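You operate a simulated robot arm through the tools that you are given. There is no shell and no other tool. Be economical: measure what you need, move in short steps, check, and stop when the job is done.

You are at the controls of a simulated robot arm. One attempt, no reset.

Task
Take the silica pack from the top of the grey side bench and put it on the top of the test trolley. Fetch the small box from the top of the grey side bench and set it on the left end of the set-up bench. Take the board pack that says "No 37" from the top of the grey side bench and put it on the blue cover. Stack the white folder from the top of the grey side bench on top of the red folder. Press the front monitor button to switch it off. Put one of the black spools from the programmer end of the front desk on top of the grey block there. Take the small black box on the right end of the set-up bench and put it away on the programmer end of the front desk. The order is free.

It is judged by the outcome, as a careful person would: the job done as asked, and still so three seconds after it is handed in. It fails if anything else is knocked over, pushed out of place, dropped, spilled or broken. A push-on lid holds only when it is set on centred and level and pressed home; a screw cap is set on level and turned clockwise until tight.

Robot
A 7-joint arm with a vacuum gripper on a trunk, on a base that drives. Base frame: it is fixed to the floor where the robot stands at the start and does not move with it; the origin is under the middle of the robot, x ahead of it, y to its left, z up; the surface under the hand at the start is at about z = 0.8. Units: m, degrees, N and s.
Its first joint turns from -166.0 to 166.0 degrees. Places, roughly: black spool (5x5x2 cm) [3.3, -8, 0.8]; blue cover [1.25, 0, 0.75]; board pack [1.75, 0, 0.75]; folder [1.25, 0.25, 0.75]; front monitor button [3.3, -6.8, 0.9]; grey block (6x9x4 cm) [3.2, -7.7, 0.8]; left end of the set-up bench [3.9, -0.1, 0.8]; programmer end of the front desk [3.5, -7.7, 0.8]; silica pack [0.5, 0.25, 0.75]; small black box [6, 0, 0.75]; small box (11x8x5 cm) [0.7, 0, 0.8]; top of the test trolley [-0.1, -1.7, 0.9]. Payload 1.06 kg.
Tool frame: the origin (TCP) lies in the middle of the cups' lips, and z points out of the cups. The gripper has 1 cup of 0.024 m across, covering 0.024 by 0.024 m (tool x, y); the bellows give 0.008 m. With the vacuum on, a cup seals on a smooth face that it is pressed against (1 to 4 N); it does not hold porous or soft things. The pull reaches 23 N.
Orientation is that of the tool frame in the base frame, as a unit quaternion [w, x, y, z]. With the cups facing straight down, the tool's x points along the base's -x, its y along +y and its z along -z.

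Tools
- The arm moves only by the tool nudge_tool. Its argument "motion" is a list of rows, each an object (a shift or turn left out is 0, a gripper value left out holds the last) with "translation": the shift along the tool's x, y, z in m, a list of three; "delta_rot": the turn, a rotation vector about the tool's x, y, z in degrees, a list of three; "valve": the vacuum: 1 switches it on, -1 off. In form: [{"translation": [dx, dy, dz], "delta_rot": [rx, ry, rz], "valve": valve}, ...]. A call has 1 to 10 rows; each row is the pose to reach, as a shift and turn from the pose commanded when the call began, along the tool's axes at that moment. Rows are played at 5 a second. More than 0.05 m and 8.6 degrees between two rows, or a gripper value outside its range, and nothing of the call is played. A pose out of reach is approached as far as the arm can. The call stops where the force on the tool passes 40 N (or 10 N more than at its start, if that is more) or the arm is blocked; 0.2 s more then pass. The pull builds up within a second once a cup has sealed. Time passes only in rows, and 0.2 s behind the last, so rows that repeat a pose give it time. It gives the time, the measured TCP pose, the force on the tool (base axes) and the pull of the vacuum at its end, in the units of the frame above (readings bear some noise), with the torque about the TCP (base axes, N m) and any sound that the robot's microphone picked up, and new pictures: "show" is both (left out), scene, wrist or none.
- Cameras (640 x 400 px; columns grow to the right, rows downward): "scene" is now at [0.1803, 0.1932, 1.4753]; the picture's right is [-0.20, -0.98, 0.00], its down [-0.69, 0.14, -0.71] and it looks along [0.69, -0.14, -0.71] (base axes); focal length 248 px, centre (320, 200). "wrist" rides on the gripper at [0.078, 0.019, -0.096] in the tool frame; the picture's right is [-0.24, 0.97, 0.00], its down [-0.71, -0.17, -0.69] and it looks along [-0.67, -0.16, 0.73] (tool axes); focal length 243 px, centre (320, 200). There is no depth. A picture from a camera that has moved, and an enlarged one, comes with that camera's place and axes in the base frame and with its lens.
- steer(legs): drives the robot by 1 to 6 legs, each [ahead, left, turn to the left] in m, m and degrees, along the robot's own axes; the way and the turn of a leg run together, so that a leg with both is an arc; at most 1.5 m and 180 degrees a leg. The arm and the cameras ride along, it lands a little off, and it stops where it bumps. It gives what a move gives, and a new picture of the scene camera.
- pan_tilt(pan, tilt): turns the head with the scene camera to pan (to the left, within 120 degrees either way) and tilt (down, from -29 to 69), counted from straight ahead of the robot. It gives what a move gives, and a new picture of the scene camera.
- enlarge(camera, box): a new picture of the part [left, top, right, bottom] of that camera's present view, enlarged. The clock stands still meanwhile.
- finish_job(): hands the job in; it is judged then, once.

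Work in short steps. Places have to be worked out from the pictures, the camera data and where the tool is seen: move nearer, look again, correct. Check each grasp and each placing, and mend what went wrong. You have 196 turns and 260 pictures in all, those below and enlarged ones among them. Switch the vacuum off and draw the arm clear of the work before you hand the job in, unless the task says otherwise; then end with one line.

The tools are called as name(argument=value, ...) on one line, values as JSON. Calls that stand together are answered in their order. nudge_tool: Moves the arm, as the interface text tells. Its arguments: {"type":"object","properties":{"motion":{"type":"array","items":{"type":"object","properties":{"translation":{"type":"array","items":{"type":"number"}},"delta_rot":{"type":"array","items":{"type":"number"}},"valve":{"type":"number"}}}},"show":{"type":"string","enum":["both","scene","wrist","none"]}},"required":["motion"]} The other tools are called the same way: steer (legs) drives the base; pan_tilt (pan, tilt) turns the head that bears the scene camera; enlarge (camera, box) takes an enlarged picture of a part of a camera's view; finish_job () hands the job in.

At the start:

```text
t: 0.0
tcp_pos: [0.7071, -0.0208, 1.1078]
orientation: [0.0, 0.0, 1.0, 0.0]
ft_force: [0.3, 0.5, 0.1]
ft_torque: [-0.01, 0.0, 0.01]
pull: 0.0
robot x, y, heading: [0.0008, -0.0037, 0.2]
head pan, tilt: [-11.6, 45.0]
```

scene: 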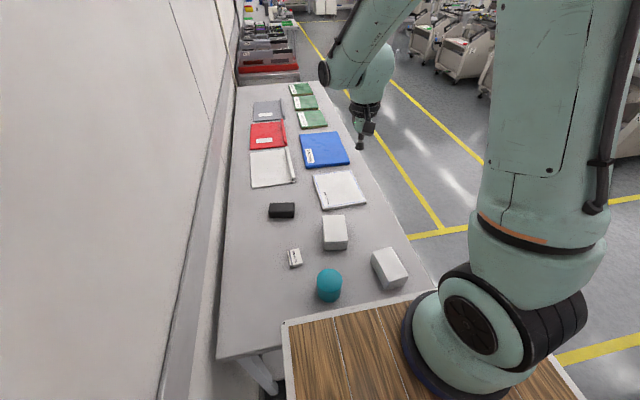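
wrist: 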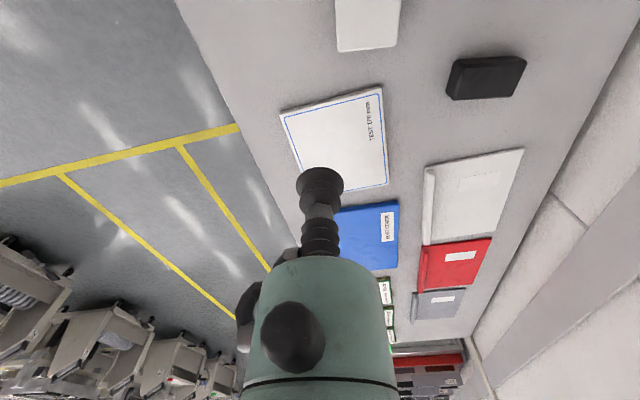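

I'll look closer at the bench items first.

enlarge(camera="scene", box=[220, 180, 440, 318])

enlarge(camera="scene", box=[220, 70, 400, 182])

pan_tilt(pan=-90, tilt=25)

```text
2.90 times, centred on (330, 249) of scene
camera zoom: at [0.1803, 0.1932, 1.4753], right [-0.2, -0.98, 0.0], down [-0.69, 0.14, -0.71], along [0.69, -0.14, -0.71], focal length 718 px, centre (291, 58)
```

zoom: 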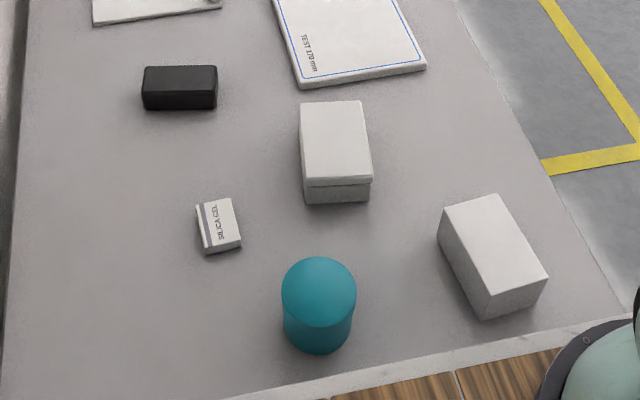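

```text
3.56 times, centred on (310, 126) of scene
camera zoom: at [0.1803, 0.1932, 1.4753], right [-0.2, -0.98, 0.0], down [-0.69, 0.14, -0.71], along [0.69, -0.14, -0.71], focal length 880 px, centre (356, 463)
```

zoom: 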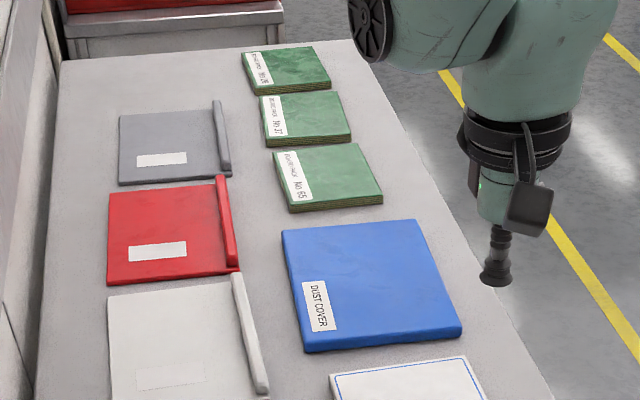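

```text
t: 1.5
tcp_pos: [0.7072, -0.0218, 1.1072]
orientation: [0.0, -0.001, 1.0, -0.001]
ft_force: [0.5, -0.7, 0.3]
ft_torque: [-0.01, 0.01, 0.04]
pull: 0.0
robot x, y, heading: [-0.0011, -0.0016, -0.1]
head pan, tilt: [-90.0, 25.0]
camera scene: at [0.1008, 0.1175, 1.5059], right [-1.0, 0.0, 0.0], down [0.0, 0.42, -0.91], along [0.0, -0.91, -0.42], focal length 248 px, centre (320, 200)
```

scene: 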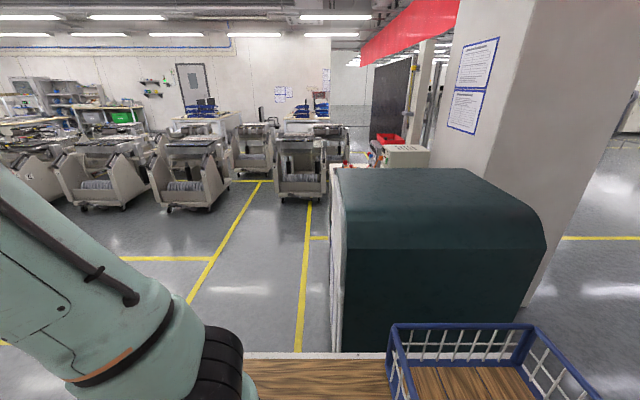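

enlarge(camera="scene", box=[300, 100, 560, 262])

pan_tilt(pan=-110, tilt=60)

```text
2.46 times, centred on (430, 181) of scene
camera zoom: at [0.1008, 0.1175, 1.5059], right [-1.0, 0.0, 0.0], down [0.0, 0.42, -0.91], along [0.0, -0.91, -0.42], focal length 609 px, centre (49, 247)
```

zoom: 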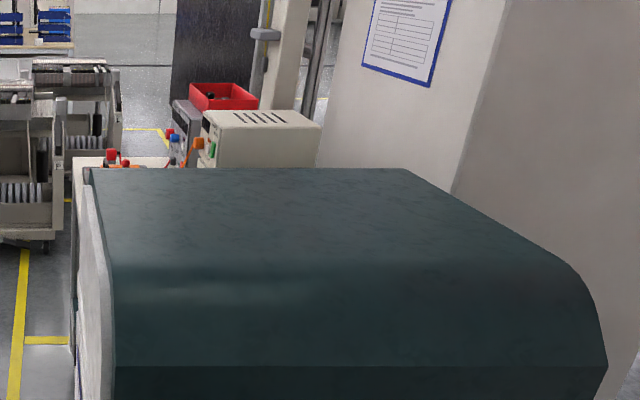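

```text
t: 2.5
tcp_pos: [0.707, -0.0219, 1.1078]
orientation: [0.0, 0.0, 1.0, 0.0]
ft_force: [0.0, 0.7, -0.1]
ft_torque: [-0.03, 0.06, 0.0]
pull: 0.1
robot x, y, heading: [-0.003, -0.0025, 0.0]
head pan, tilt: [-110.0, 60.0]
camera scene: at [0.0779, 0.1469, 1.4559], right [-0.94, 0.34, 0.0], down [0.3, 0.81, -0.5], along [-0.17, -0.47, -0.87], focal length 248 px, centre (320, 200)
```

scene: 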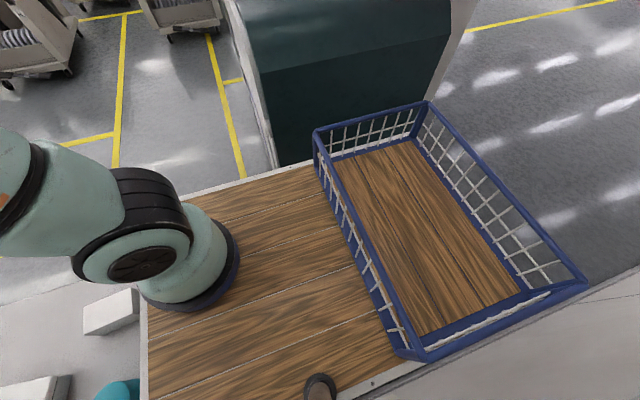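

pan_tilt(pan=-5, tilt=55)

nudge_tool(motion=[{"translation": [0.05, 0.02, 0.0]}, {"translation": [0.1, 0.04, 0.02]}, {"translation": [0.14, 0.06, 0.05]}, {"translation": [0.17, 0.07, 0.08]}, {"translation": [0.17, 0.07, 0.08]}], show="wrist")

```text
t: 4.3
tcp_pos: [0.7086, -0.0221, 1.1075]
orientation: [0.0, 0.0, 1.0, 0.0]
ft_force: [-0.5, -0.1, 0.3]
ft_torque: [0.03, 0.01, 0.0]
pull: 0.1
robot x, y, heading: [0.0035, -0.0013, -0.1]
head pan, tilt: [-5.0, 55.0]
camera scene: at [0.1725, 0.2033, 1.4619], right [-0.09, -1.0, 0.0], down [-0.82, 0.07, -0.57], along [0.57, -0.05, -0.82], focal length 248 px, centre (320, 200)
```

scene: 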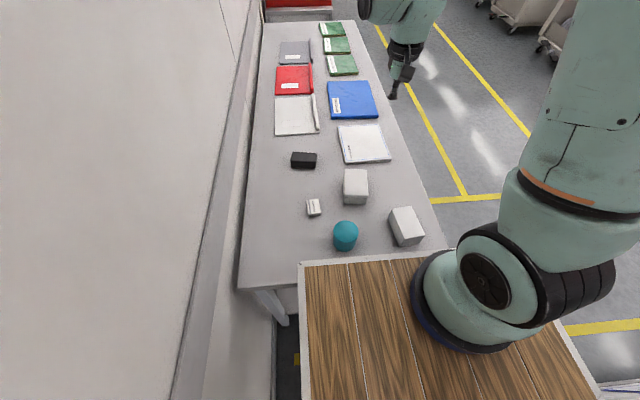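

```text
refused: row 1 steps farther than a row can; nothing moved
```

nudge_tool(motion=[{"translation": [0.04, 0.02, 0.01]}, {"translation": [0.08, 0.04, 0.025]}, {"translation": [0.12, 0.055, 0.045]}, {"translation": [0.15, 0.065, 0.065]}, {"translation": [0.17, 0.07, 0.08]}, {"translation": [0.17, 0.07, 0.08]}], show="wrist")

```text
t: 5.7
tcp_pos: [0.5393, 0.049, 1.0261]
orientation: [0.0, 0.0, 1.0, 0.0]
ft_force: [0.0, -0.6, -0.7]
ft_torque: [0.04, 0.01, -0.01]
pull: 0.0
robot x, y, heading: [-0.002, 0.0, 0.1]
head pan, tilt: [-5.0, 55.0]
camera wrist: at [0.4609, 0.0669, 1.1218], right [0.24, 0.97, 0.0], down [0.71, -0.17, 0.69], along [0.67, -0.16, -0.73], focal length 243 px, centre (320, 200)
```

wrist: 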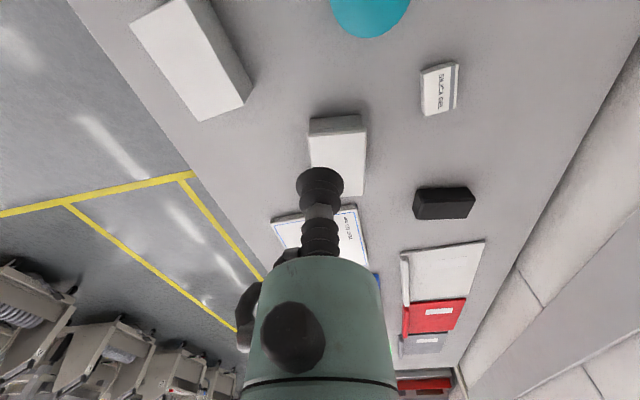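

enlarge(camera="wrist", box=[120, 0, 480, 225])

```text
1.78 times, centred on (300, 112) of wrist
camera zoom: at [0.4609, 0.0669, 1.1218], right [0.24, 0.97, 0.0], down [0.71, -0.17, 0.69], along [0.67, -0.16, -0.73], focal length 431 px, centre (356, 356)
```

zoom: 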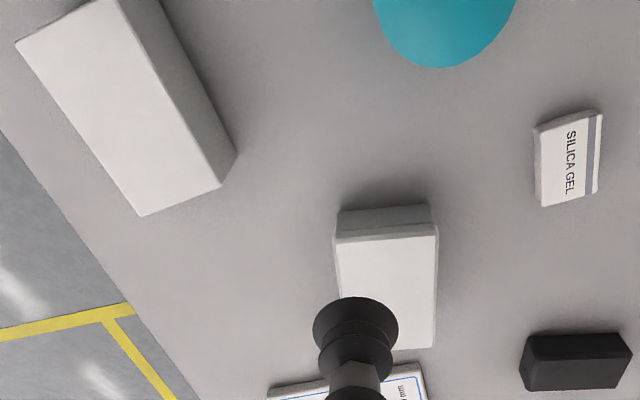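

The silica pack reads at about (0.622, 0.197). Moving above it, stopping at about z = 0.83 to check.

nudge_tool(motion=[{"translation": [-0.02, 0.035, 0.02]}, {"translation": [-0.04, 0.07, 0.045]}, {"translation": [-0.06, 0.105, 0.07]}, {"translation": [-0.075, 0.13, 0.1]}, {"translation": [-0.083, 0.146, 0.14]}, {"translation": [-0.083, 0.146, 0.18]}, {"translation": [-0.083, 0.146, 0.2]}, {"translation": [-0.083, 0.146, 0.2]}], show="wrist")

```text
t: 7.5
tcp_pos: [0.6203, 0.1932, 0.8259]
orientation: [0.001, 0.0, 1.0, 0.0]
ft_force: [0.4, -0.3, -0.2]
ft_torque: [0.01, -0.01, -0.04]
pull: 0.0
robot x, y, heading: [-0.0004, 0.0041, 0.1]
head pan, tilt: [-5.0, 55.0]
camera wrist: at [0.5428, 0.2116, 0.9218], right [0.23, 0.97, 0.0], down [0.71, -0.17, 0.69], along [0.67, -0.16, -0.73], focal length 243 px, centre (320, 200)
```

wrist: 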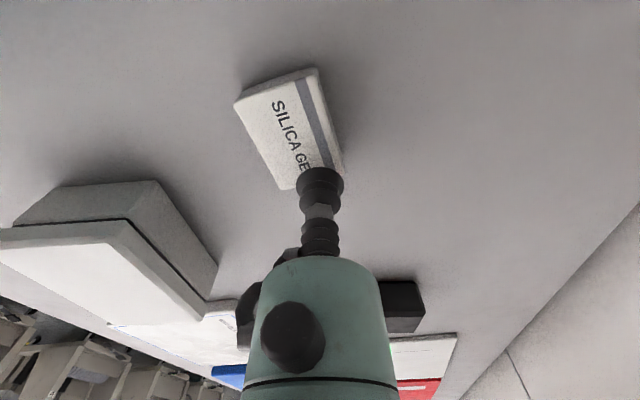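

nudge_tool(motion=[{"translation": [0.004, -0.018, 0.0]}, {"translation": [0.004, -0.018, 0.03], "valve": 1}, {"translation": [0.004, -0.018, 0.045]}, {"translation": [0.004, -0.018, 0.05]}, {"translation": [0.004, -0.018, 0.05]}], show="wrist")

```text
t: 8.2
tcp_pos: [0.6166, 0.1763, 0.807]
orientation: [0.003, 0.0, 1.0, 0.001]
ft_force: [-8.2, -3.7, 40.8]
ft_torque: [0.09, -0.23, 0.02]
pull: 0.0
robot x, y, heading: [-0.0032, 0.0005, 0.0]
head pan, tilt: [-5.0, 55.0]
stopped in row 3: the force on the tool passed its limit at 90 N (the readings are from after the stop); the commanded pose is now the measured one
camera wrist: at [0.5393, 0.1939, 0.9015], right [0.23, 0.97, 0.0], down [0.7, -0.17, 0.69], along [0.67, -0.16, -0.73], focal length 243 px, centre (320, 200)
```

wrist: 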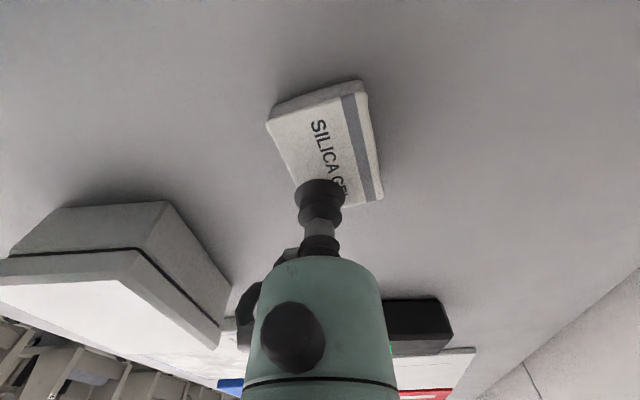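

Contact came at z ≈ 0.81, so the bench is higher than I assumed. I'll back off and re-centre on the pack at about (0.593, 0.183).

nudge_tool(motion=[{"translation": [0.0, 0.0, -0.03]}, {"translation": [0.0235, 0.007, -0.03]}, {"translation": [0.0235, 0.007, -0.03]}], show="wrist")

```text
t: 9.0
tcp_pos: [0.5932, 0.1826, 0.8344]
orientation: [0.002, 0.0, 1.0, 0.0]
ft_force: [0.3, -0.2, -0.1]
ft_torque: [-0.01, -0.03, 0.01]
pull: 0.0
robot x, y, heading: [0.0054, 0.0023, 0.0]
head pan, tilt: [-5.0, 55.0]
camera wrist: at [0.5165, 0.2009, 0.929], right [0.23, 0.97, 0.0], down [0.71, -0.17, 0.69], along [0.67, -0.16, -0.73], focal length 243 px, centre (320, 200)
```

wrist: 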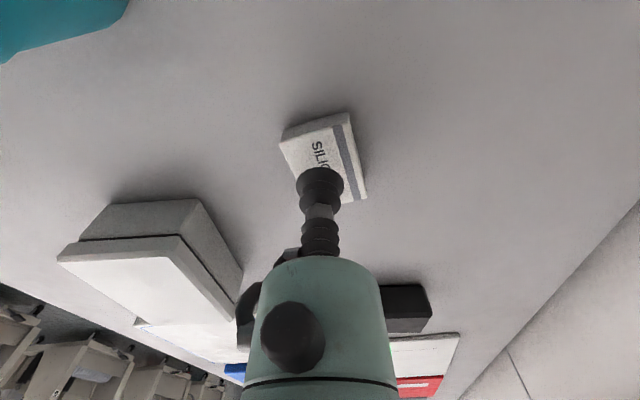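

nudge_tool(motion=[{"translation": [0.0, 0.0, 0.012], "valve": 1}, {"translation": [0.0, 0.0, 0.018]}, {"translation": [0.0, 0.0, 0.021]}, {"translation": [0.0, 0.0, 0.021]}], show="none")

```text
t: 10.0
tcp_pos: [0.5938, 0.1847, 0.8149]
orientation: [0.001, 0.0, 1.0, 0.001]
ft_force: [-2.6, -0.5, 9.2]
ft_torque: [-0.02, 0.05, 0.02]
pull: 23.1
robot x, y, heading: [-0.0014, 0.0, -0.2]
head pan, tilt: [-5.0, 55.0]
```

Sealed. Lifting and checking.

nudge_tool(motion=[{"translation": [0.0, 0.0, -0.03]}, {"translation": [0.0, 0.0, -0.08]}, {"translation": [0.0, 0.0, -0.13]}, {"translation": [0.0, 0.0, -0.18]}, {"translation": [0.0, 0.0, -0.2]}])

```text
t: 11.2
tcp_pos: [0.5933, 0.1843, 1.0137]
orientation: [0.001, -0.001, 1.0, -0.001]
ft_force: [0.2, 0.6, -0.7]
ft_torque: [0.0, 0.0, 0.0]
pull: 23.0
robot x, y, heading: [-0.001, -0.0004, 0.1]
head pan, tilt: [-5.0, 55.0]
camera scene: at [0.1728, 0.2037, 1.4619], right [-0.09, -1.0, 0.0], down [-0.82, 0.07, -0.57], along [0.57, -0.05, -0.82], focal length 248 px, centre (320, 200)
camera wrist: at [0.5153, 0.2017, 1.1087], right [0.23, 0.97, 0.0], down [0.71, -0.17, 0.69], along [0.67, -0.16, -0.73], focal length 243 px, centre (320, 200)
```

scene: 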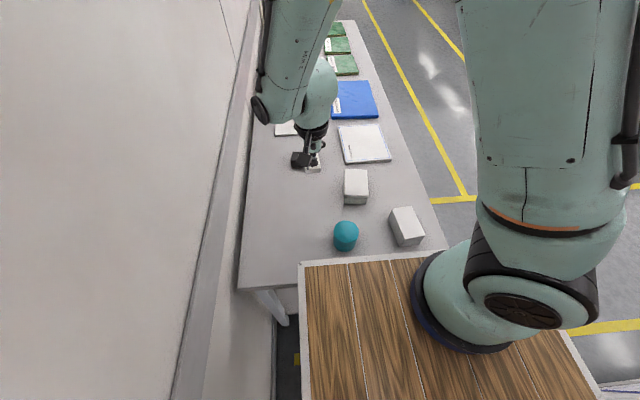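
wrist: 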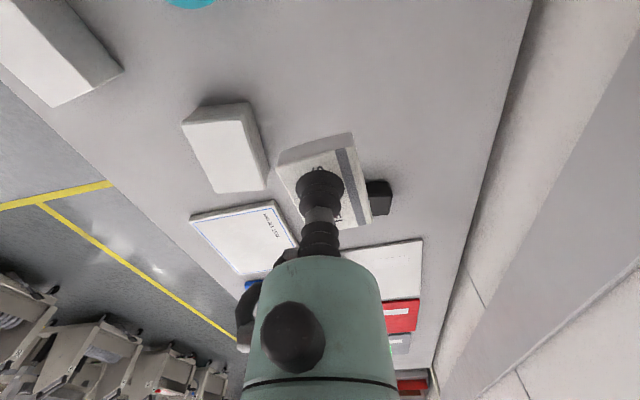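

Pack held. Now I survey for a route to the trolley.

pan_tilt(pan=-60, tilt=40)

pan_tilt(pan=-100, tilt=40)

pan_tilt(pan=120, tilt=40)

```text
t: 12.4
tcp_pos: [0.5944, 0.1839, 1.0141]
orientation: [0.001, 0.0, 1.0, 0.001]
ft_force: [0.5, -0.6, -0.9]
ft_torque: [0.0, -0.01, 0.03]
pull: 22.8
robot x, y, heading: [0.0005, -0.0029, -0.1]
head pan, tilt: [-60.0, 40.0]
camera scene: at [0.1433, 0.1361, 1.4826], right [-0.87, -0.5, 0.0], down [-0.32, 0.56, -0.77], along [0.38, -0.66, -0.64], focal length 248 px, centre (320, 200)
```

scene: 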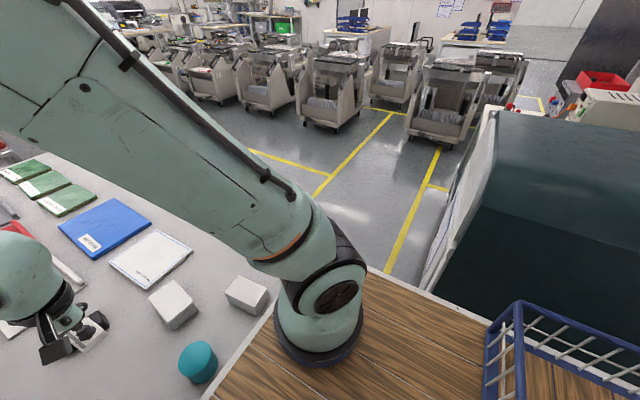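

```text
t: 13.5
tcp_pos: [0.5937, 0.1836, 1.0146]
orientation: [0.002, 0.0, 1.0, 0.001]
ft_force: [0.3, 0.1, -0.3]
ft_torque: [0.0, 0.0, -0.02]
pull: 22.6
robot x, y, heading: [0.0021, -0.0044, -0.1]
head pan, tilt: [-100.0, 40.0]
camera scene: at [0.086, 0.126, 1.4826], right [-0.98, 0.17, 0.0], down [0.11, 0.63, -0.77], along [-0.13, -0.75, -0.64], focal length 248 px, centre (320, 200)
```

scene: 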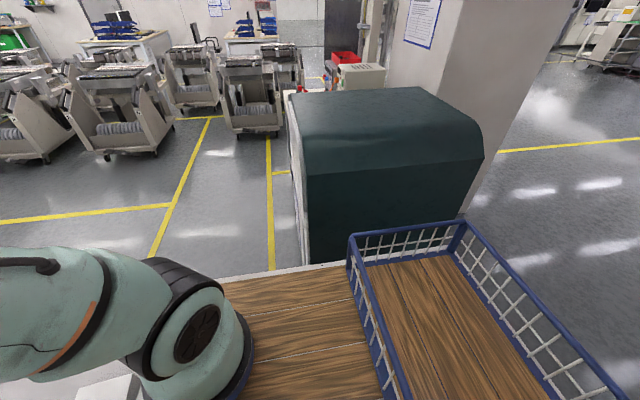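

```text
t: 16.6
tcp_pos: [0.5937, 0.184, 1.0135]
orientation: [0.001, -0.001, 1.0, 0.0]
ft_force: [0.5, 0.4, -0.1]
ft_torque: [-0.04, 0.0, 0.01]
pull: 23.0
robot x, y, heading: [0.0007, 0.0049, -0.2]
head pan, tilt: [120.0, 40.0]
camera scene: at [0.0582, 0.2833, 1.4826], right [0.87, 0.5, 0.0], down [0.32, -0.56, -0.77], along [-0.38, 0.66, -0.64], focal length 248 px, centre (320, 200)
```

scene: 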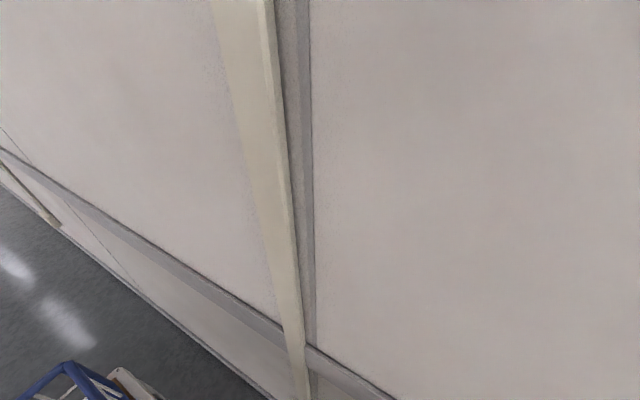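

pan_tilt(pan=-90, tilt=25)

steer(legs=[[-0.2, 0, 0]])

```text
t: 19.7
tcp_pos: [0.5928, 0.1831, 1.0143]
orientation: [0.002, 0.0, 1.0, 0.0]
ft_force: [0.1, 0.1, -0.6]
ft_torque: [0.04, -0.02, -0.01]
pull: 23.3
robot x, y, heading: [0.0015, 0.0026, -0.1]
head pan, tilt: [-90.0, 25.0]
camera scene: at [0.1007, 0.1176, 1.506], right [-1.0, 0.0, 0.0], down [0.0, 0.42, -0.91], along [0.0, -0.91, -0.42], focal length 248 px, centre (320, 200)
```

scene: 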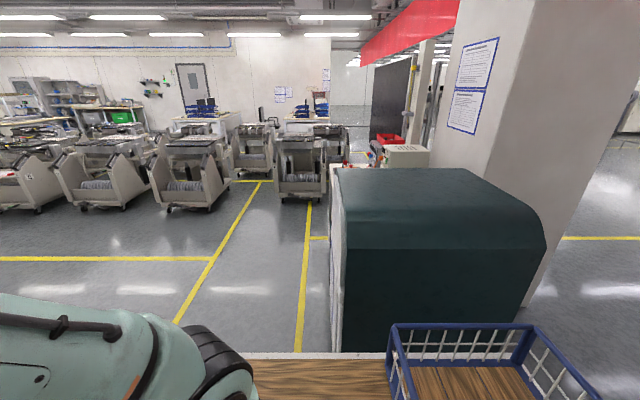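

```text
t: 21.2
tcp_pos: [0.3956, 0.1862, 1.0135]
orientation: [0.002, -0.001, 1.0, 0.001]
ft_force: [0.5, 0.1, 0.0]
ft_torque: [0.03, -0.02, -0.01]
pull: 22.9
robot x, y, heading: [-0.1982, 0.0026, 0.2]
head pan, tilt: [-90.0, 25.0]
camera scene: at [-0.0969, 0.1175, 1.506], right [-1.0, 0.0, 0.0], down [0.0, 0.42, -0.91], along [0.0, -0.91, -0.42], focal length 248 px, centre (320, 200)
```

scene: 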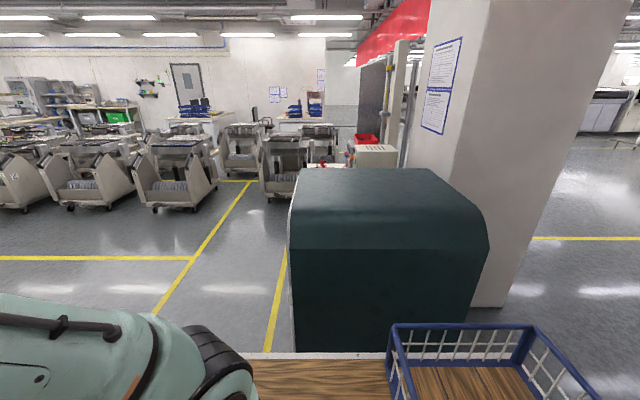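

The gap between the bench corner and the covered unit is about 0.6 m. I'll turn 45° right and pass through it diagonally.

steer(legs=[[0.1, -0.085, 0], [0, 0, -45]])

pan_tilt(pan=-45, tilt=55)

pan_tilt(pan=20, tilt=55)

```text
t: 24.6
tcp_pos: [0.4558, -0.3724, 1.0147]
orientation: [0.002, 0.38, 0.925, 0.0]
ft_force: [-1.2, -0.2, -0.2]
ft_torque: [-0.01, 0.0, 0.01]
pull: 22.7
robot x, y, heading: [-0.0965, -0.0862, -44.8]
head pan, tilt: [-90.0, 25.0]
camera scene: at [0.0608, -0.073, 1.506], right [-0.71, 0.7, 0.0], down [0.3, 0.3, -0.91], along [-0.64, -0.64, -0.42], focal length 248 px, centre (320, 200)
```

scene: 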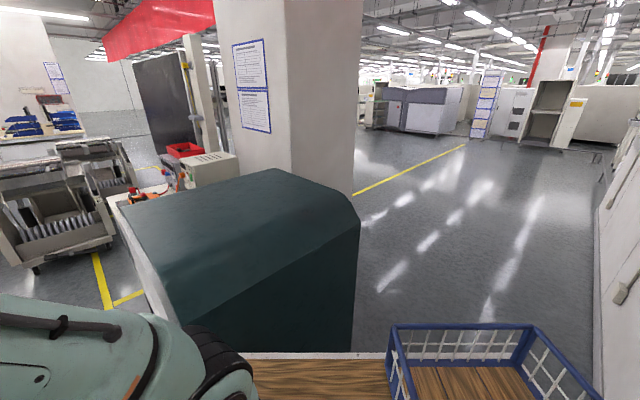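

```text
t: 25.7
tcp_pos: [0.4571, -0.3736, 1.0133]
orientation: [0.002, 0.38, 0.925, 0.0]
ft_force: [0.6, 1.3, -0.7]
ft_torque: [0.01, 0.03, 0.03]
pull: 23.1
robot x, y, heading: [-0.0949, -0.0867, -44.7]
head pan, tilt: [-45.0, 55.0]
camera scene: at [0.1259, -0.0797, 1.462], right [-1.0, 0.0, 0.0], down [0.0, 0.82, -0.57], along [0.0, -0.57, -0.82], focal length 248 px, centre (320, 200)
```

scene: 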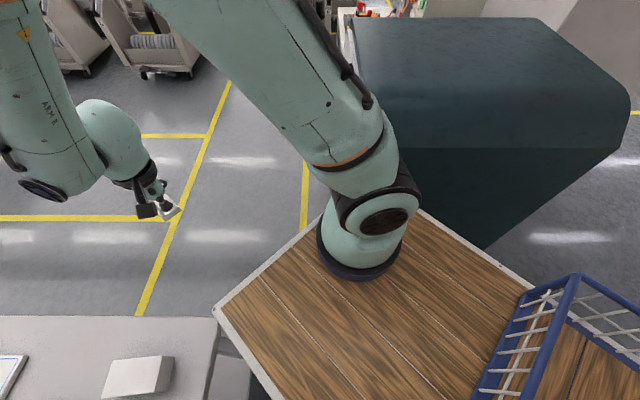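

```text
t: 27.1
tcp_pos: [0.4565, -0.3725, 1.0135]
orientation: [0.002, 0.38, 0.925, 0.0]
ft_force: [0.0, 0.7, -0.5]
ft_torque: [0.02, -0.02, 0.0]
pull: 23.0
robot x, y, heading: [-0.0919, -0.085, -44.8]
head pan, tilt: [20.0, 55.0]
camera scene: at [0.1911, -0.0378, 1.4619], right [-0.42, -0.91, 0.0], down [-0.74, 0.34, -0.57], along [0.52, -0.24, -0.82], focal length 248 px, centre (320, 200)
```

scene: 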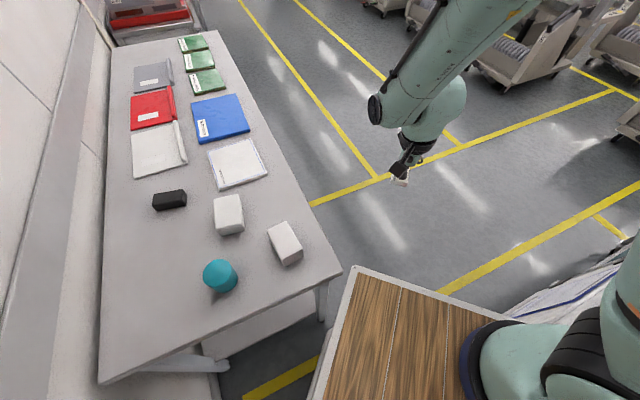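

Clearances are about 4 cm each side; I go through along the diagonal, then look at the trolley.

steer(legs=[[0.0, -0.008, 0], [0.95, 0, 0]])

pan_tilt(pan=-90, tilt=30)

```text
t: 32.5
tcp_pos: [1.1463, -1.0538, 1.0142]
orientation: [0.002, 0.377, 0.926, 0.0]
ft_force: [0.8, 0.5, -0.5]
ft_torque: [0.01, 0.01, -0.01]
pull: 22.8
robot x, y, heading: [0.5913, -0.7709, -44.5]
head pan, tilt: [20.0, 55.0]
camera scene: at [0.8775, -0.7214, 1.4619], right [-0.41, -0.91, 0.0], down [-0.75, 0.34, -0.57], along [0.52, -0.24, -0.82], focal length 248 px, centre (320, 200)
```

scene: 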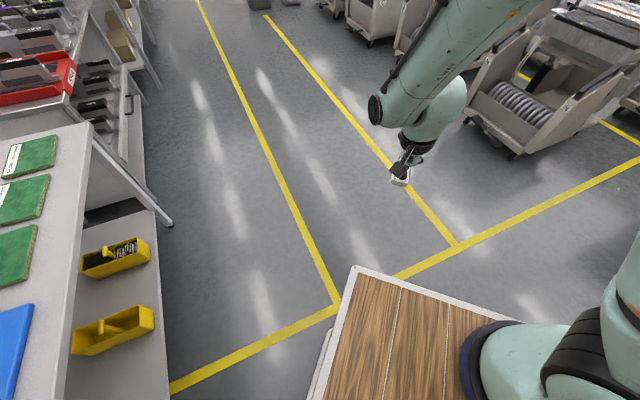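

```text
t: 34.4
tcp_pos: [1.1464, -1.0549, 1.0143]
orientation: [0.002, 0.377, 0.926, 0.0]
ft_force: [0.2, -0.6, -0.2]
ft_torque: [0.0, 0.0, 0.01]
pull: 22.8
robot x, y, heading: [0.5925, -0.775, -44.4]
head pan, tilt: [-90.0, 30.0]
camera scene: at [0.7487, -0.7565, 1.498], right [-0.72, 0.7, 0.0], down [0.35, 0.36, -0.87], along [-0.6, -0.62, -0.5], focal length 248 px, centre (320, 200)
```

scene: 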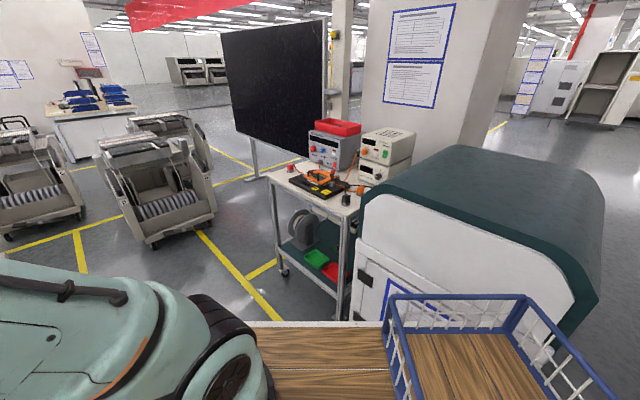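

enlarge(camera="scene", box=[250, 110, 430, 222])

steer(legs=[[0.75, 0, 0], [0, 0, -90]])

```text
3.56 times, centred on (340, 166) of scene
camera zoom: at [0.7487, -0.7565, 1.498], right [-0.72, 0.7, 0.0], down [0.35, 0.36, -0.87], along [-0.6, -0.62, -0.5], focal length 880 px, centre (249, 321)
```

zoom: 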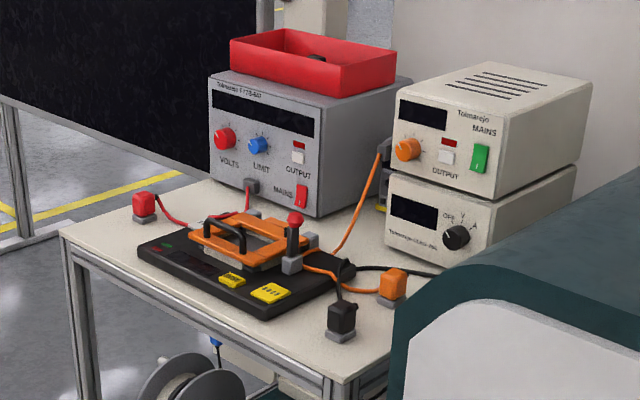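

```text
t: 42.3
tcp_pos: [0.8479, -1.847, 1.014]
orientation: [0.002, 0.922, 0.388, -0.001]
ft_force: [0.6, 0.6, -0.4]
ft_torque: [0.0, 0.0, -0.01]
pull: 23.6
robot x, y, heading: [1.1322, -1.2947, -134.2]
head pan, tilt: [-90.0, 30.0]
camera scene: at [1.147, -1.4505, 1.498], right [0.7, 0.71, 0.0], down [0.36, -0.35, -0.87], along [-0.62, 0.61, -0.5], focal length 248 px, centre (320, 200)
```

scene: 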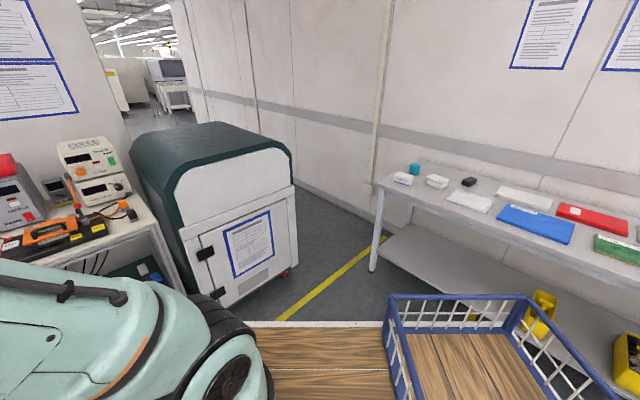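

steer(legs=[[0, 0, -45.8], [0, 0.45, 0], [0.36, 0, 0]])

pan_tilt(pan=5, tilt=45)

enlarge(camera="wrist", box=[0, 0, 640, 400])

```text
t: 48.9
tcp_pos: [0.1771, -1.924, 1.0126]
orientation: [0.001, 1.0, 0.0, -0.002]
ft_force: [-0.7, -0.3, -0.2]
ft_torque: [0.02, -0.01, 0.01]
pull: 22.9
robot x, y, heading: [0.7705, -1.7403, -180.0]
head pan, tilt: [-90.0, 30.0]
camera scene: at [0.671, -1.8601, 1.498], right [1.0, 0.0, 0.0], down [0.0, -0.5, -0.87], along [0.0, 0.87, -0.5], focal length 248 px, centre (320, 200)
```

scene: 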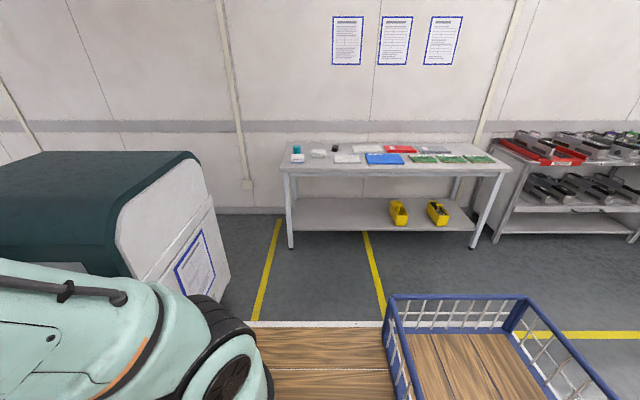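

```text
t: 50.6
tcp_pos: [0.1775, -1.9242, 1.0133]
orientation: [0.002, 1.0, 0.001, -0.002]
ft_force: [0.1, -1.0, 0.1]
ft_torque: [0.02, -0.02, -0.04]
pull: 22.9
robot x, y, heading: [0.7691, -1.7401, -180.2]
head pan, tilt: [5.0, 45.0]
camera scene: at [0.5901, -1.9576, 1.4754], right [-0.09, 1.0, 0.0], down [0.7, 0.06, -0.71], along [-0.7, -0.06, -0.71], focal length 248 px, centre (320, 200)
```

scene: 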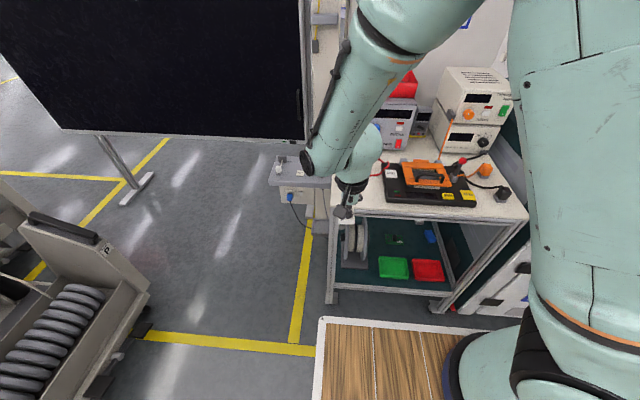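

```text
1.00 times, centred on (320, 200) of wrist (not enlarged: the box is as wide or as high as the picture)
camera zoom: at [0.2565, -1.9441, 1.1085], right [-0.23, -0.97, 0.0], down [-0.71, 0.17, 0.69], along [-0.67, 0.16, -0.73], focal length 243 px, centre (320, 200)
```

zoom: 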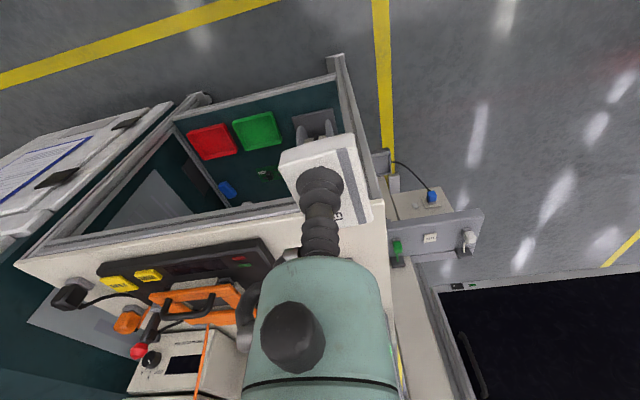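

Free patch is at about (0.0, -1.885), left of the black meter board. Moving over it and partway down.

nudge_tool(motion=[{"translation": [-0.045, -0.01, 0]}, {"translation": [-0.09, -0.02, 0]}, {"translation": [-0.135, -0.03, 0]}, {"translation": [-0.175, -0.039, 0.01]}, {"translation": [-0.177, -0.039, 0.04]}, {"translation": [-0.177, -0.039, 0.055]}, {"translation": [-0.177, -0.039, 0.055]}])

```text
t: 52.2
tcp_pos: [0.0011, -1.8843, 0.9596]
orientation: [0.0, 1.0, 0.001, -0.002]
ft_force: [-0.1, 0.8, 0.0]
ft_torque: [0.0, 0.01, -0.02]
pull: 23.1
robot x, y, heading: [0.7709, -1.7386, -180.2]
head pan, tilt: [5.0, 45.0]
camera scene: at [0.5901, -1.9576, 1.4754], right [-0.09, 1.0, 0.0], down [0.7, 0.06, -0.71], along [-0.7, -0.06, -0.71], focal length 248 px, centre (320, 200)
camera wrist: at [0.0795, -1.9046, 1.0538], right [-0.23, -0.97, 0.0], down [-0.71, 0.17, 0.69], along [-0.67, 0.16, -0.73], focal length 243 px, centre (320, 200)
```

scene: 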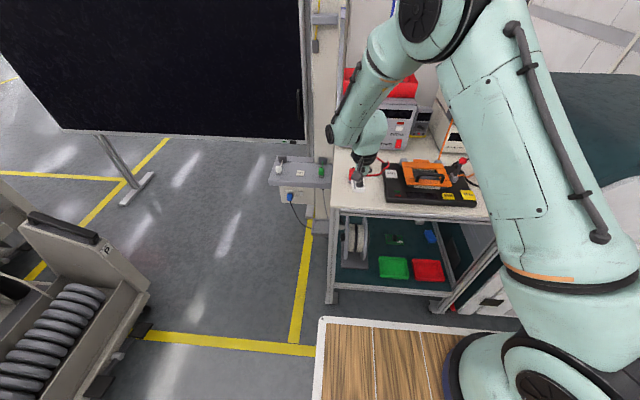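
wrist: 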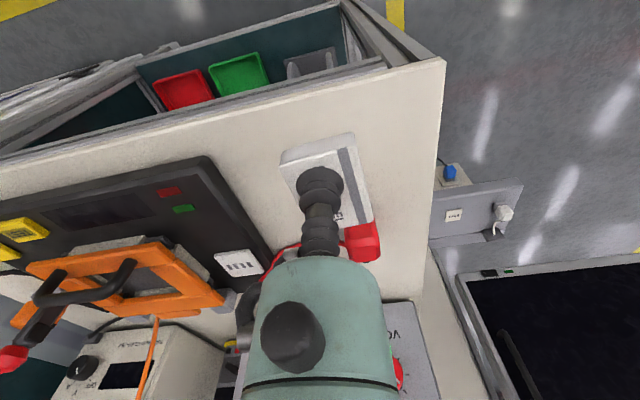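

nudge_tool(motion=[{"translation": [0.015, 0.0, 0.0]}, {"translation": [0.015, 0.0, 0.015]}, {"translation": [0.015, 0.0, 0.022]}, {"translation": [0.015, 0.0, 0.022]}], show="wrist")

```text
t: 53.2
tcp_pos: [0.0139, -1.885, 0.9376]
orientation: [0.0, 1.0, 0.001, -0.003]
ft_force: [0.1, 0.1, -0.6]
ft_torque: [0.0, 0.01, 0.03]
pull: 22.5
robot x, y, heading: [0.7721, -1.7398, -180.1]
head pan, tilt: [5.0, 45.0]
camera wrist: at [0.0941, -1.9056, 1.0323], right [-0.23, -0.97, 0.0], down [-0.71, 0.17, 0.69], along [-0.67, 0.16, -0.73], focal length 243 px, centre (320, 200)
```

wrist: 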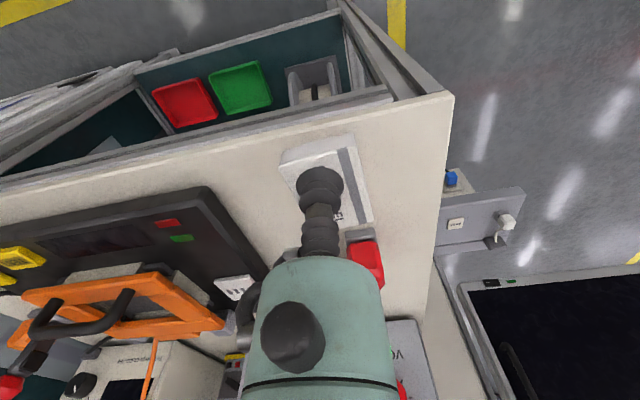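

nudge_tool(motion=[{"translation": [0, 0.0, 0.004]}, {"translation": [0, 0.0, 0.008]}, {"translation": [0, 0, 0.008]}], show="none")

nudge_tool(motion=[{"translation": [0, 0.0, 0.003]}, {"translation": [0, 0.0, 0.006]}, {"translation": [0, 0, 0.006]}], show="none")

```text
t: 54.0
tcp_pos: [0.0154, -1.8861, 0.9298]
orientation: [0.0, 1.0, 0.002, -0.002]
ft_force: [-1.0, 0.5, 0.3]
ft_torque: [0.03, 0.0, 0.04]
pull: 23.2
robot x, y, heading: [0.7722, -1.7395, -179.8]
head pan, tilt: [5.0, 45.0]
```

```text
t: 54.9
tcp_pos: [0.0145, -1.8868, 0.9247]
orientation: [0.001, 1.0, 0.001, -0.001]
ft_force: [0.3, 0.6, 0.3]
ft_torque: [0.0, 0.03, -0.01]
pull: 22.8
robot x, y, heading: [0.7698, -1.7385, -179.9]
head pan, tilt: [5.0, 45.0]
```

nudge_tool(motion=[{"translation": [0, 0.0, 0.003]}, {"translation": [0, 0.0, 0.005]}, {"translation": [0, 0, 0.005]}], show="wrist")

```text
t: 55.6
tcp_pos: [0.0145, -1.8848, 0.9179]
orientation: [0.001, 1.0, 0.001, -0.002]
ft_force: [0.6, 0.6, -0.7]
ft_torque: [0.01, -0.02, 0.01]
pull: 22.9
robot x, y, heading: [0.7672, -1.7411, -180.1]
head pan, tilt: [5.0, 45.0]
camera wrist: at [0.094, -1.9056, 1.013], right [-0.23, -0.97, 0.0], down [-0.71, 0.17, 0.69], along [-0.67, 0.16, -0.73], focal length 243 px, centre (320, 200)
```

wrist: 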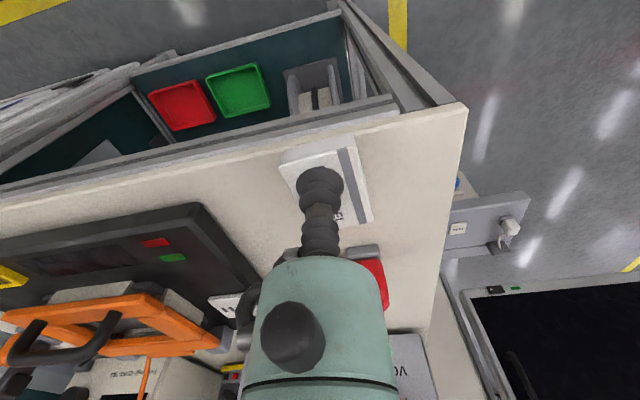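

Table estimates to z ≈ 0.87, so contact at TCP ≈ 0.89. Continuing down gently.

nudge_tool(motion=[{"translation": [0, 0.0, 0.007]}, {"translation": [0, 0.0, 0.012]}, {"translation": [0, 0, 0.015]}, {"translation": [0, 0, 0.015]}], show="none")

nudge_tool(motion=[{"translation": [0, 0.0, 0.003]}, {"translation": [0, 0.0, 0.006]}, {"translation": [0, 0, 0.006]}], show="none")

nudge_tool(motion=[{"translation": [0, 0.0, 0.002]}, {"translation": [0, 0.0, 0.004]}, {"translation": [0, 0, 0.004]}], show="wrist")

```text
t: 56.6
tcp_pos: [0.015, -1.8868, 0.9031]
orientation: [0.001, 1.0, 0.001, -0.001]
ft_force: [-0.1, 0.1, -0.7]
ft_torque: [-0.02, 0.02, -0.03]
pull: 22.8
robot x, y, heading: [0.7695, -1.7429, -180.2]
head pan, tilt: [5.0, 45.0]
```

```text
t: 57.5
tcp_pos: [0.0144, -1.8852, 0.8984]
orientation: [0.001, 1.0, 0.001, -0.001]
ft_force: [0.7, 0.1, -0.8]
ft_torque: [-0.01, 0.01, 0.0]
pull: 22.7
robot x, y, heading: [0.7685, -1.7378, -179.9]
head pan, tilt: [5.0, 45.0]
```

```text
t: 58.2
tcp_pos: [0.0148, -1.8866, 0.8947]
orientation: [0.0, 1.0, 0.001, -0.001]
ft_force: [2.5, -0.9, 13.4]
ft_torque: [-0.01, 0.03, -0.01]
pull: 23.0
robot x, y, heading: [0.7681, -1.7383, -179.9]
head pan, tilt: [5.0, 45.0]
camera wrist: at [0.0942, -1.9056, 0.989], right [-0.23, -0.97, 0.0], down [-0.71, 0.17, 0.69], along [-0.67, 0.16, -0.73], focal length 243 px, centre (320, 200)
```

wrist: 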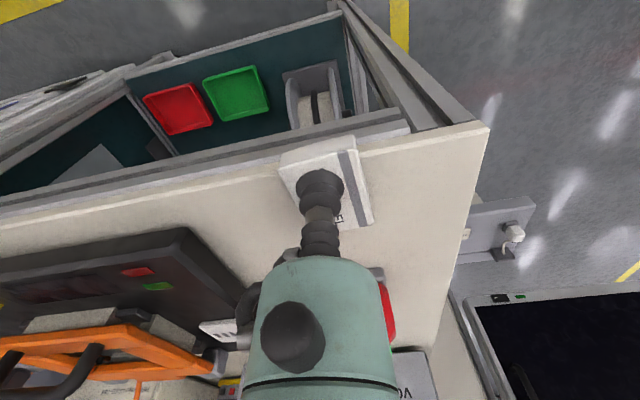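

Contact, but the pack overhangs the front edge a little. I lift 1 cm, shift 2 cm inward and set down again.

nudge_tool(motion=[{"translation": [0, 0.0, -0.01]}, {"translation": [0, 0, -0.014]}, {"translation": [-0.021, -0.003, -0.014]}, {"translation": [-0.021, -0.003, -0.014]}], show="wrist")

```text
t: 59.2
tcp_pos: [-0.0065, -1.8829, 0.9063]
orientation: [0.001, 1.0, 0.001, -0.001]
ft_force: [0.1, -0.7, -0.1]
ft_torque: [-0.03, 0.02, 0.02]
pull: 22.6
robot x, y, heading: [0.772, -1.7411, -180.0]
head pan, tilt: [5.0, 45.0]
camera wrist: at [0.0726, -1.9029, 1.0007], right [-0.23, -0.97, 0.0], down [-0.71, 0.17, 0.69], along [-0.67, 0.16, -0.73], focal length 243 px, centre (320, 200)
```

wrist: 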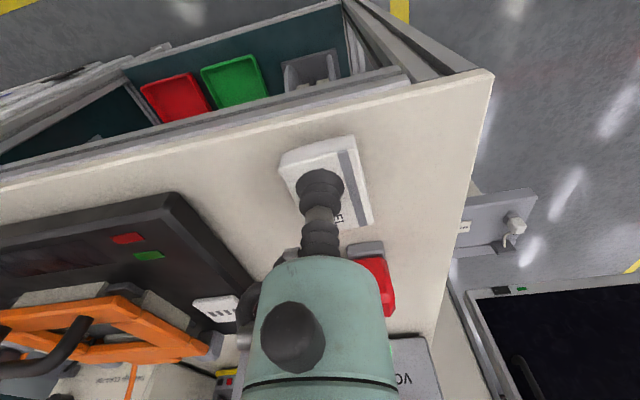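

nudge_tool(motion=[{"translation": [0, 0.0, 0.006]}, {"translation": [0, 0, 0.01]}, {"translation": [0, 0, 0.011]}, {"translation": [0, 0, 0.011]}], show="none")

```text
t: 60.2
tcp_pos: [-0.0074, -1.8815, 0.896]
orientation: [0.001, 1.0, 0.001, -0.002]
ft_force: [0.1, 0.2, 0.1]
ft_torque: [0.03, -0.03, 0.01]
pull: 23.1
robot x, y, heading: [0.7722, -1.738, -180.0]
head pan, tilt: [5.0, 45.0]
```

nudge_tool(motion=[{"translation": [0, 0.0, 0.0015]}, {"translation": [0, 0, 0.0015]}, {"translation": [0, 0, 0.0015], "valve": -1}, {"translation": [0, 0, 0.0015]}, {"translation": [0, 0, 0.0015]}, {"translation": [0, 0, -0.01]}, {"translation": [0, 0, -0.04]}, {"translation": [0, 0, -0.07]}], show="wrist")

```text
t: 62.0
tcp_pos: [-0.0041, -1.8823, 0.9678]
orientation: [0.001, 1.0, 0.001, -0.001]
ft_force: [0.1, -0.8, -0.3]
ft_torque: [-0.03, -0.01, 0.0]
pull: 0.1
robot x, y, heading: [0.7709, -1.7406, -180.1]
head pan, tilt: [5.0, 45.0]
camera wrist: at [0.0745, -1.9026, 1.0623], right [-0.23, -0.97, 0.0], down [-0.71, 0.17, 0.69], along [-0.67, 0.16, -0.73], focal length 243 px, centre (320, 200)
```

wrist: 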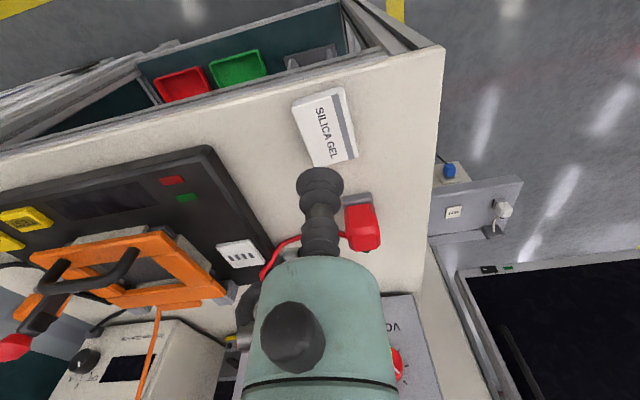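

Silica pack is placed. Retracting and driving round to the side bench, facing it from the aisle.

nudge_tool(motion=[{"translation": [0.02, 0.0, -0.04]}, {"translation": [0.06, 0, -0.06]}, {"translation": [0.11, 0, -0.06]}, {"translation": [0.155, -0.02, -0.06]}, {"translation": [0.195, -0.04, -0.06]}, {"translation": [0.22, -0.08, -0.06]}, {"translation": [0.22, -0.12, -0.06]}, {"translation": [0.22, -0.14, -0.06]}], show="none")

steer(legs=[[-0.1, 0, 0], [0, 0, -90], [0.5, -0.5, 0]])

pan_tilt(pan=0, tilt=45)

```text
t: 63.9
tcp_pos: [0.2135, -1.7431, 1.027]
orientation: [0.001, 1.0, 0.0, -0.002]
ft_force: [-0.2, -0.8, -1.0]
ft_torque: [0.03, -0.02, -0.02]
pull: 0.1
robot x, y, heading: [0.7718, -1.7401, -179.9]
head pan, tilt: [5.0, 45.0]
```

```text
t: 72.2
tcp_pos: [1.3392, -0.6702, 1.0268]
orientation: [-0.001, 0.714, -0.7, -0.001]
ft_force: [0.0, 0.0, -0.4]
ft_torque: [-0.01, 0.01, -0.01]
pull: 0.2
robot x, y, heading: [1.3572, -1.2271, 91.2]
head pan, tilt: [5.0, 45.0]
camera scene: at [1.1339, -1.0487, 1.4754], right [0.99, 0.11, 0.0], down [0.07, -0.7, -0.71], along [-0.07, 0.7, -0.71], focal length 248 px, centre (320, 200)
```

scene: 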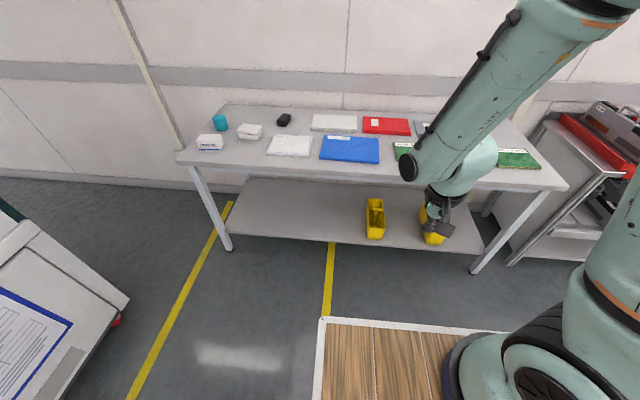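

```text
t: 72.9
tcp_pos: [1.3394, -0.6693, 1.0274]
orientation: [-0.001, 0.714, -0.7, -0.002]
ft_force: [-0.6, 0.3, 0.2]
ft_torque: [0.01, 0.01, 0.03]
pull: 0.1
robot x, y, heading: [1.3539, -1.2262, 90.9]
head pan, tilt: [0.0, 45.0]
camera scene: at [1.141, -1.0483, 1.4754], right [1.0, 0.02, 0.0], down [0.01, -0.71, -0.71], along [-0.01, 0.71, -0.71], focal length 248 px, centre (320, 200)
```

scene: 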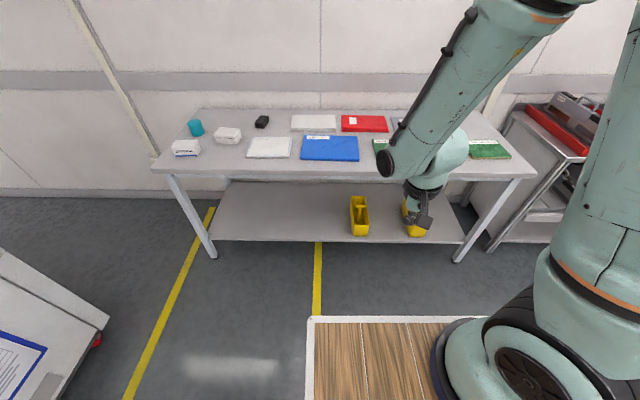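

steer(legs=[[0.6, -0.03, -0.9]])

enlarge(camera="wrist", box=[0, 0, 640, 400])

```text
t: 76.3
tcp_pos: [1.3633, -0.0638, 1.0271]
orientation: [0.0, 0.713, -0.702, -0.002]
ft_force: [0.3, 0.3, 0.5]
ft_torque: [-0.02, 0.02, 0.03]
pull: 0.1
robot x, y, heading: [1.3781, -0.6188, 90.8]
head pan, tilt: [0.0, 45.0]
camera scene: at [1.1616, -0.4422, 1.4754], right [1.0, 0.02, 0.0], down [0.01, -0.71, -0.71], along [-0.01, 0.71, -0.71], focal length 248 px, centre (320, 200)
```

scene: 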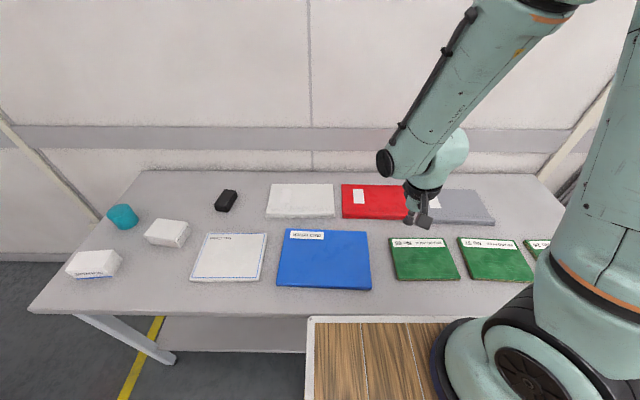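

```text
1.00 times, centred on (320, 200) of wrist (not enlarged: the box is as wide or as high as the picture)
camera zoom: at [1.345, -0.1438, 1.1216], right [-0.98, 0.22, 0.0], down [0.16, 0.71, 0.69], along [0.15, 0.67, -0.73], focal length 243 px, centre (320, 200)
```

zoom: 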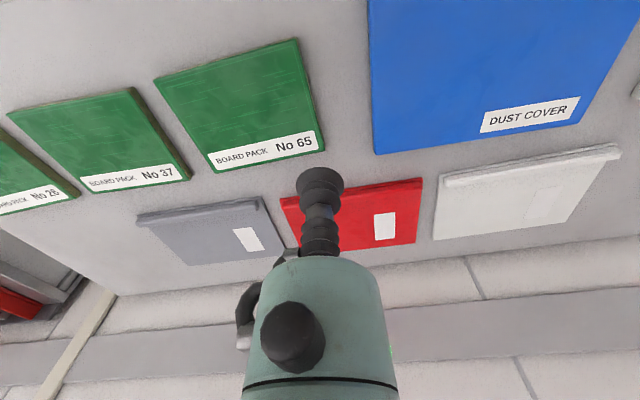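

No 37 is at about (1.687, -0.03). Moving above it.

nudge_tool(motion=[{"translation": [0, -0.045, 0]}, {"translation": [0, -0.09, 0]}, {"translation": [0, -0.135, 0]}, {"translation": [-0.01, -0.18, 0.01]}, {"translation": [-0.02, -0.225, 0.03]}, {"translation": [-0.03, -0.265, 0.055]}, {"translation": [-0.034, -0.3, 0.085]}, {"translation": [-0.034, -0.324, 0.11]}, {"translation": [-0.034, -0.324, 0.127]}, {"translation": [-0.034, -0.324, 0.127]}], show="wrist")

```text
refused: row 5 steps farther than a row can; nothing moved
```

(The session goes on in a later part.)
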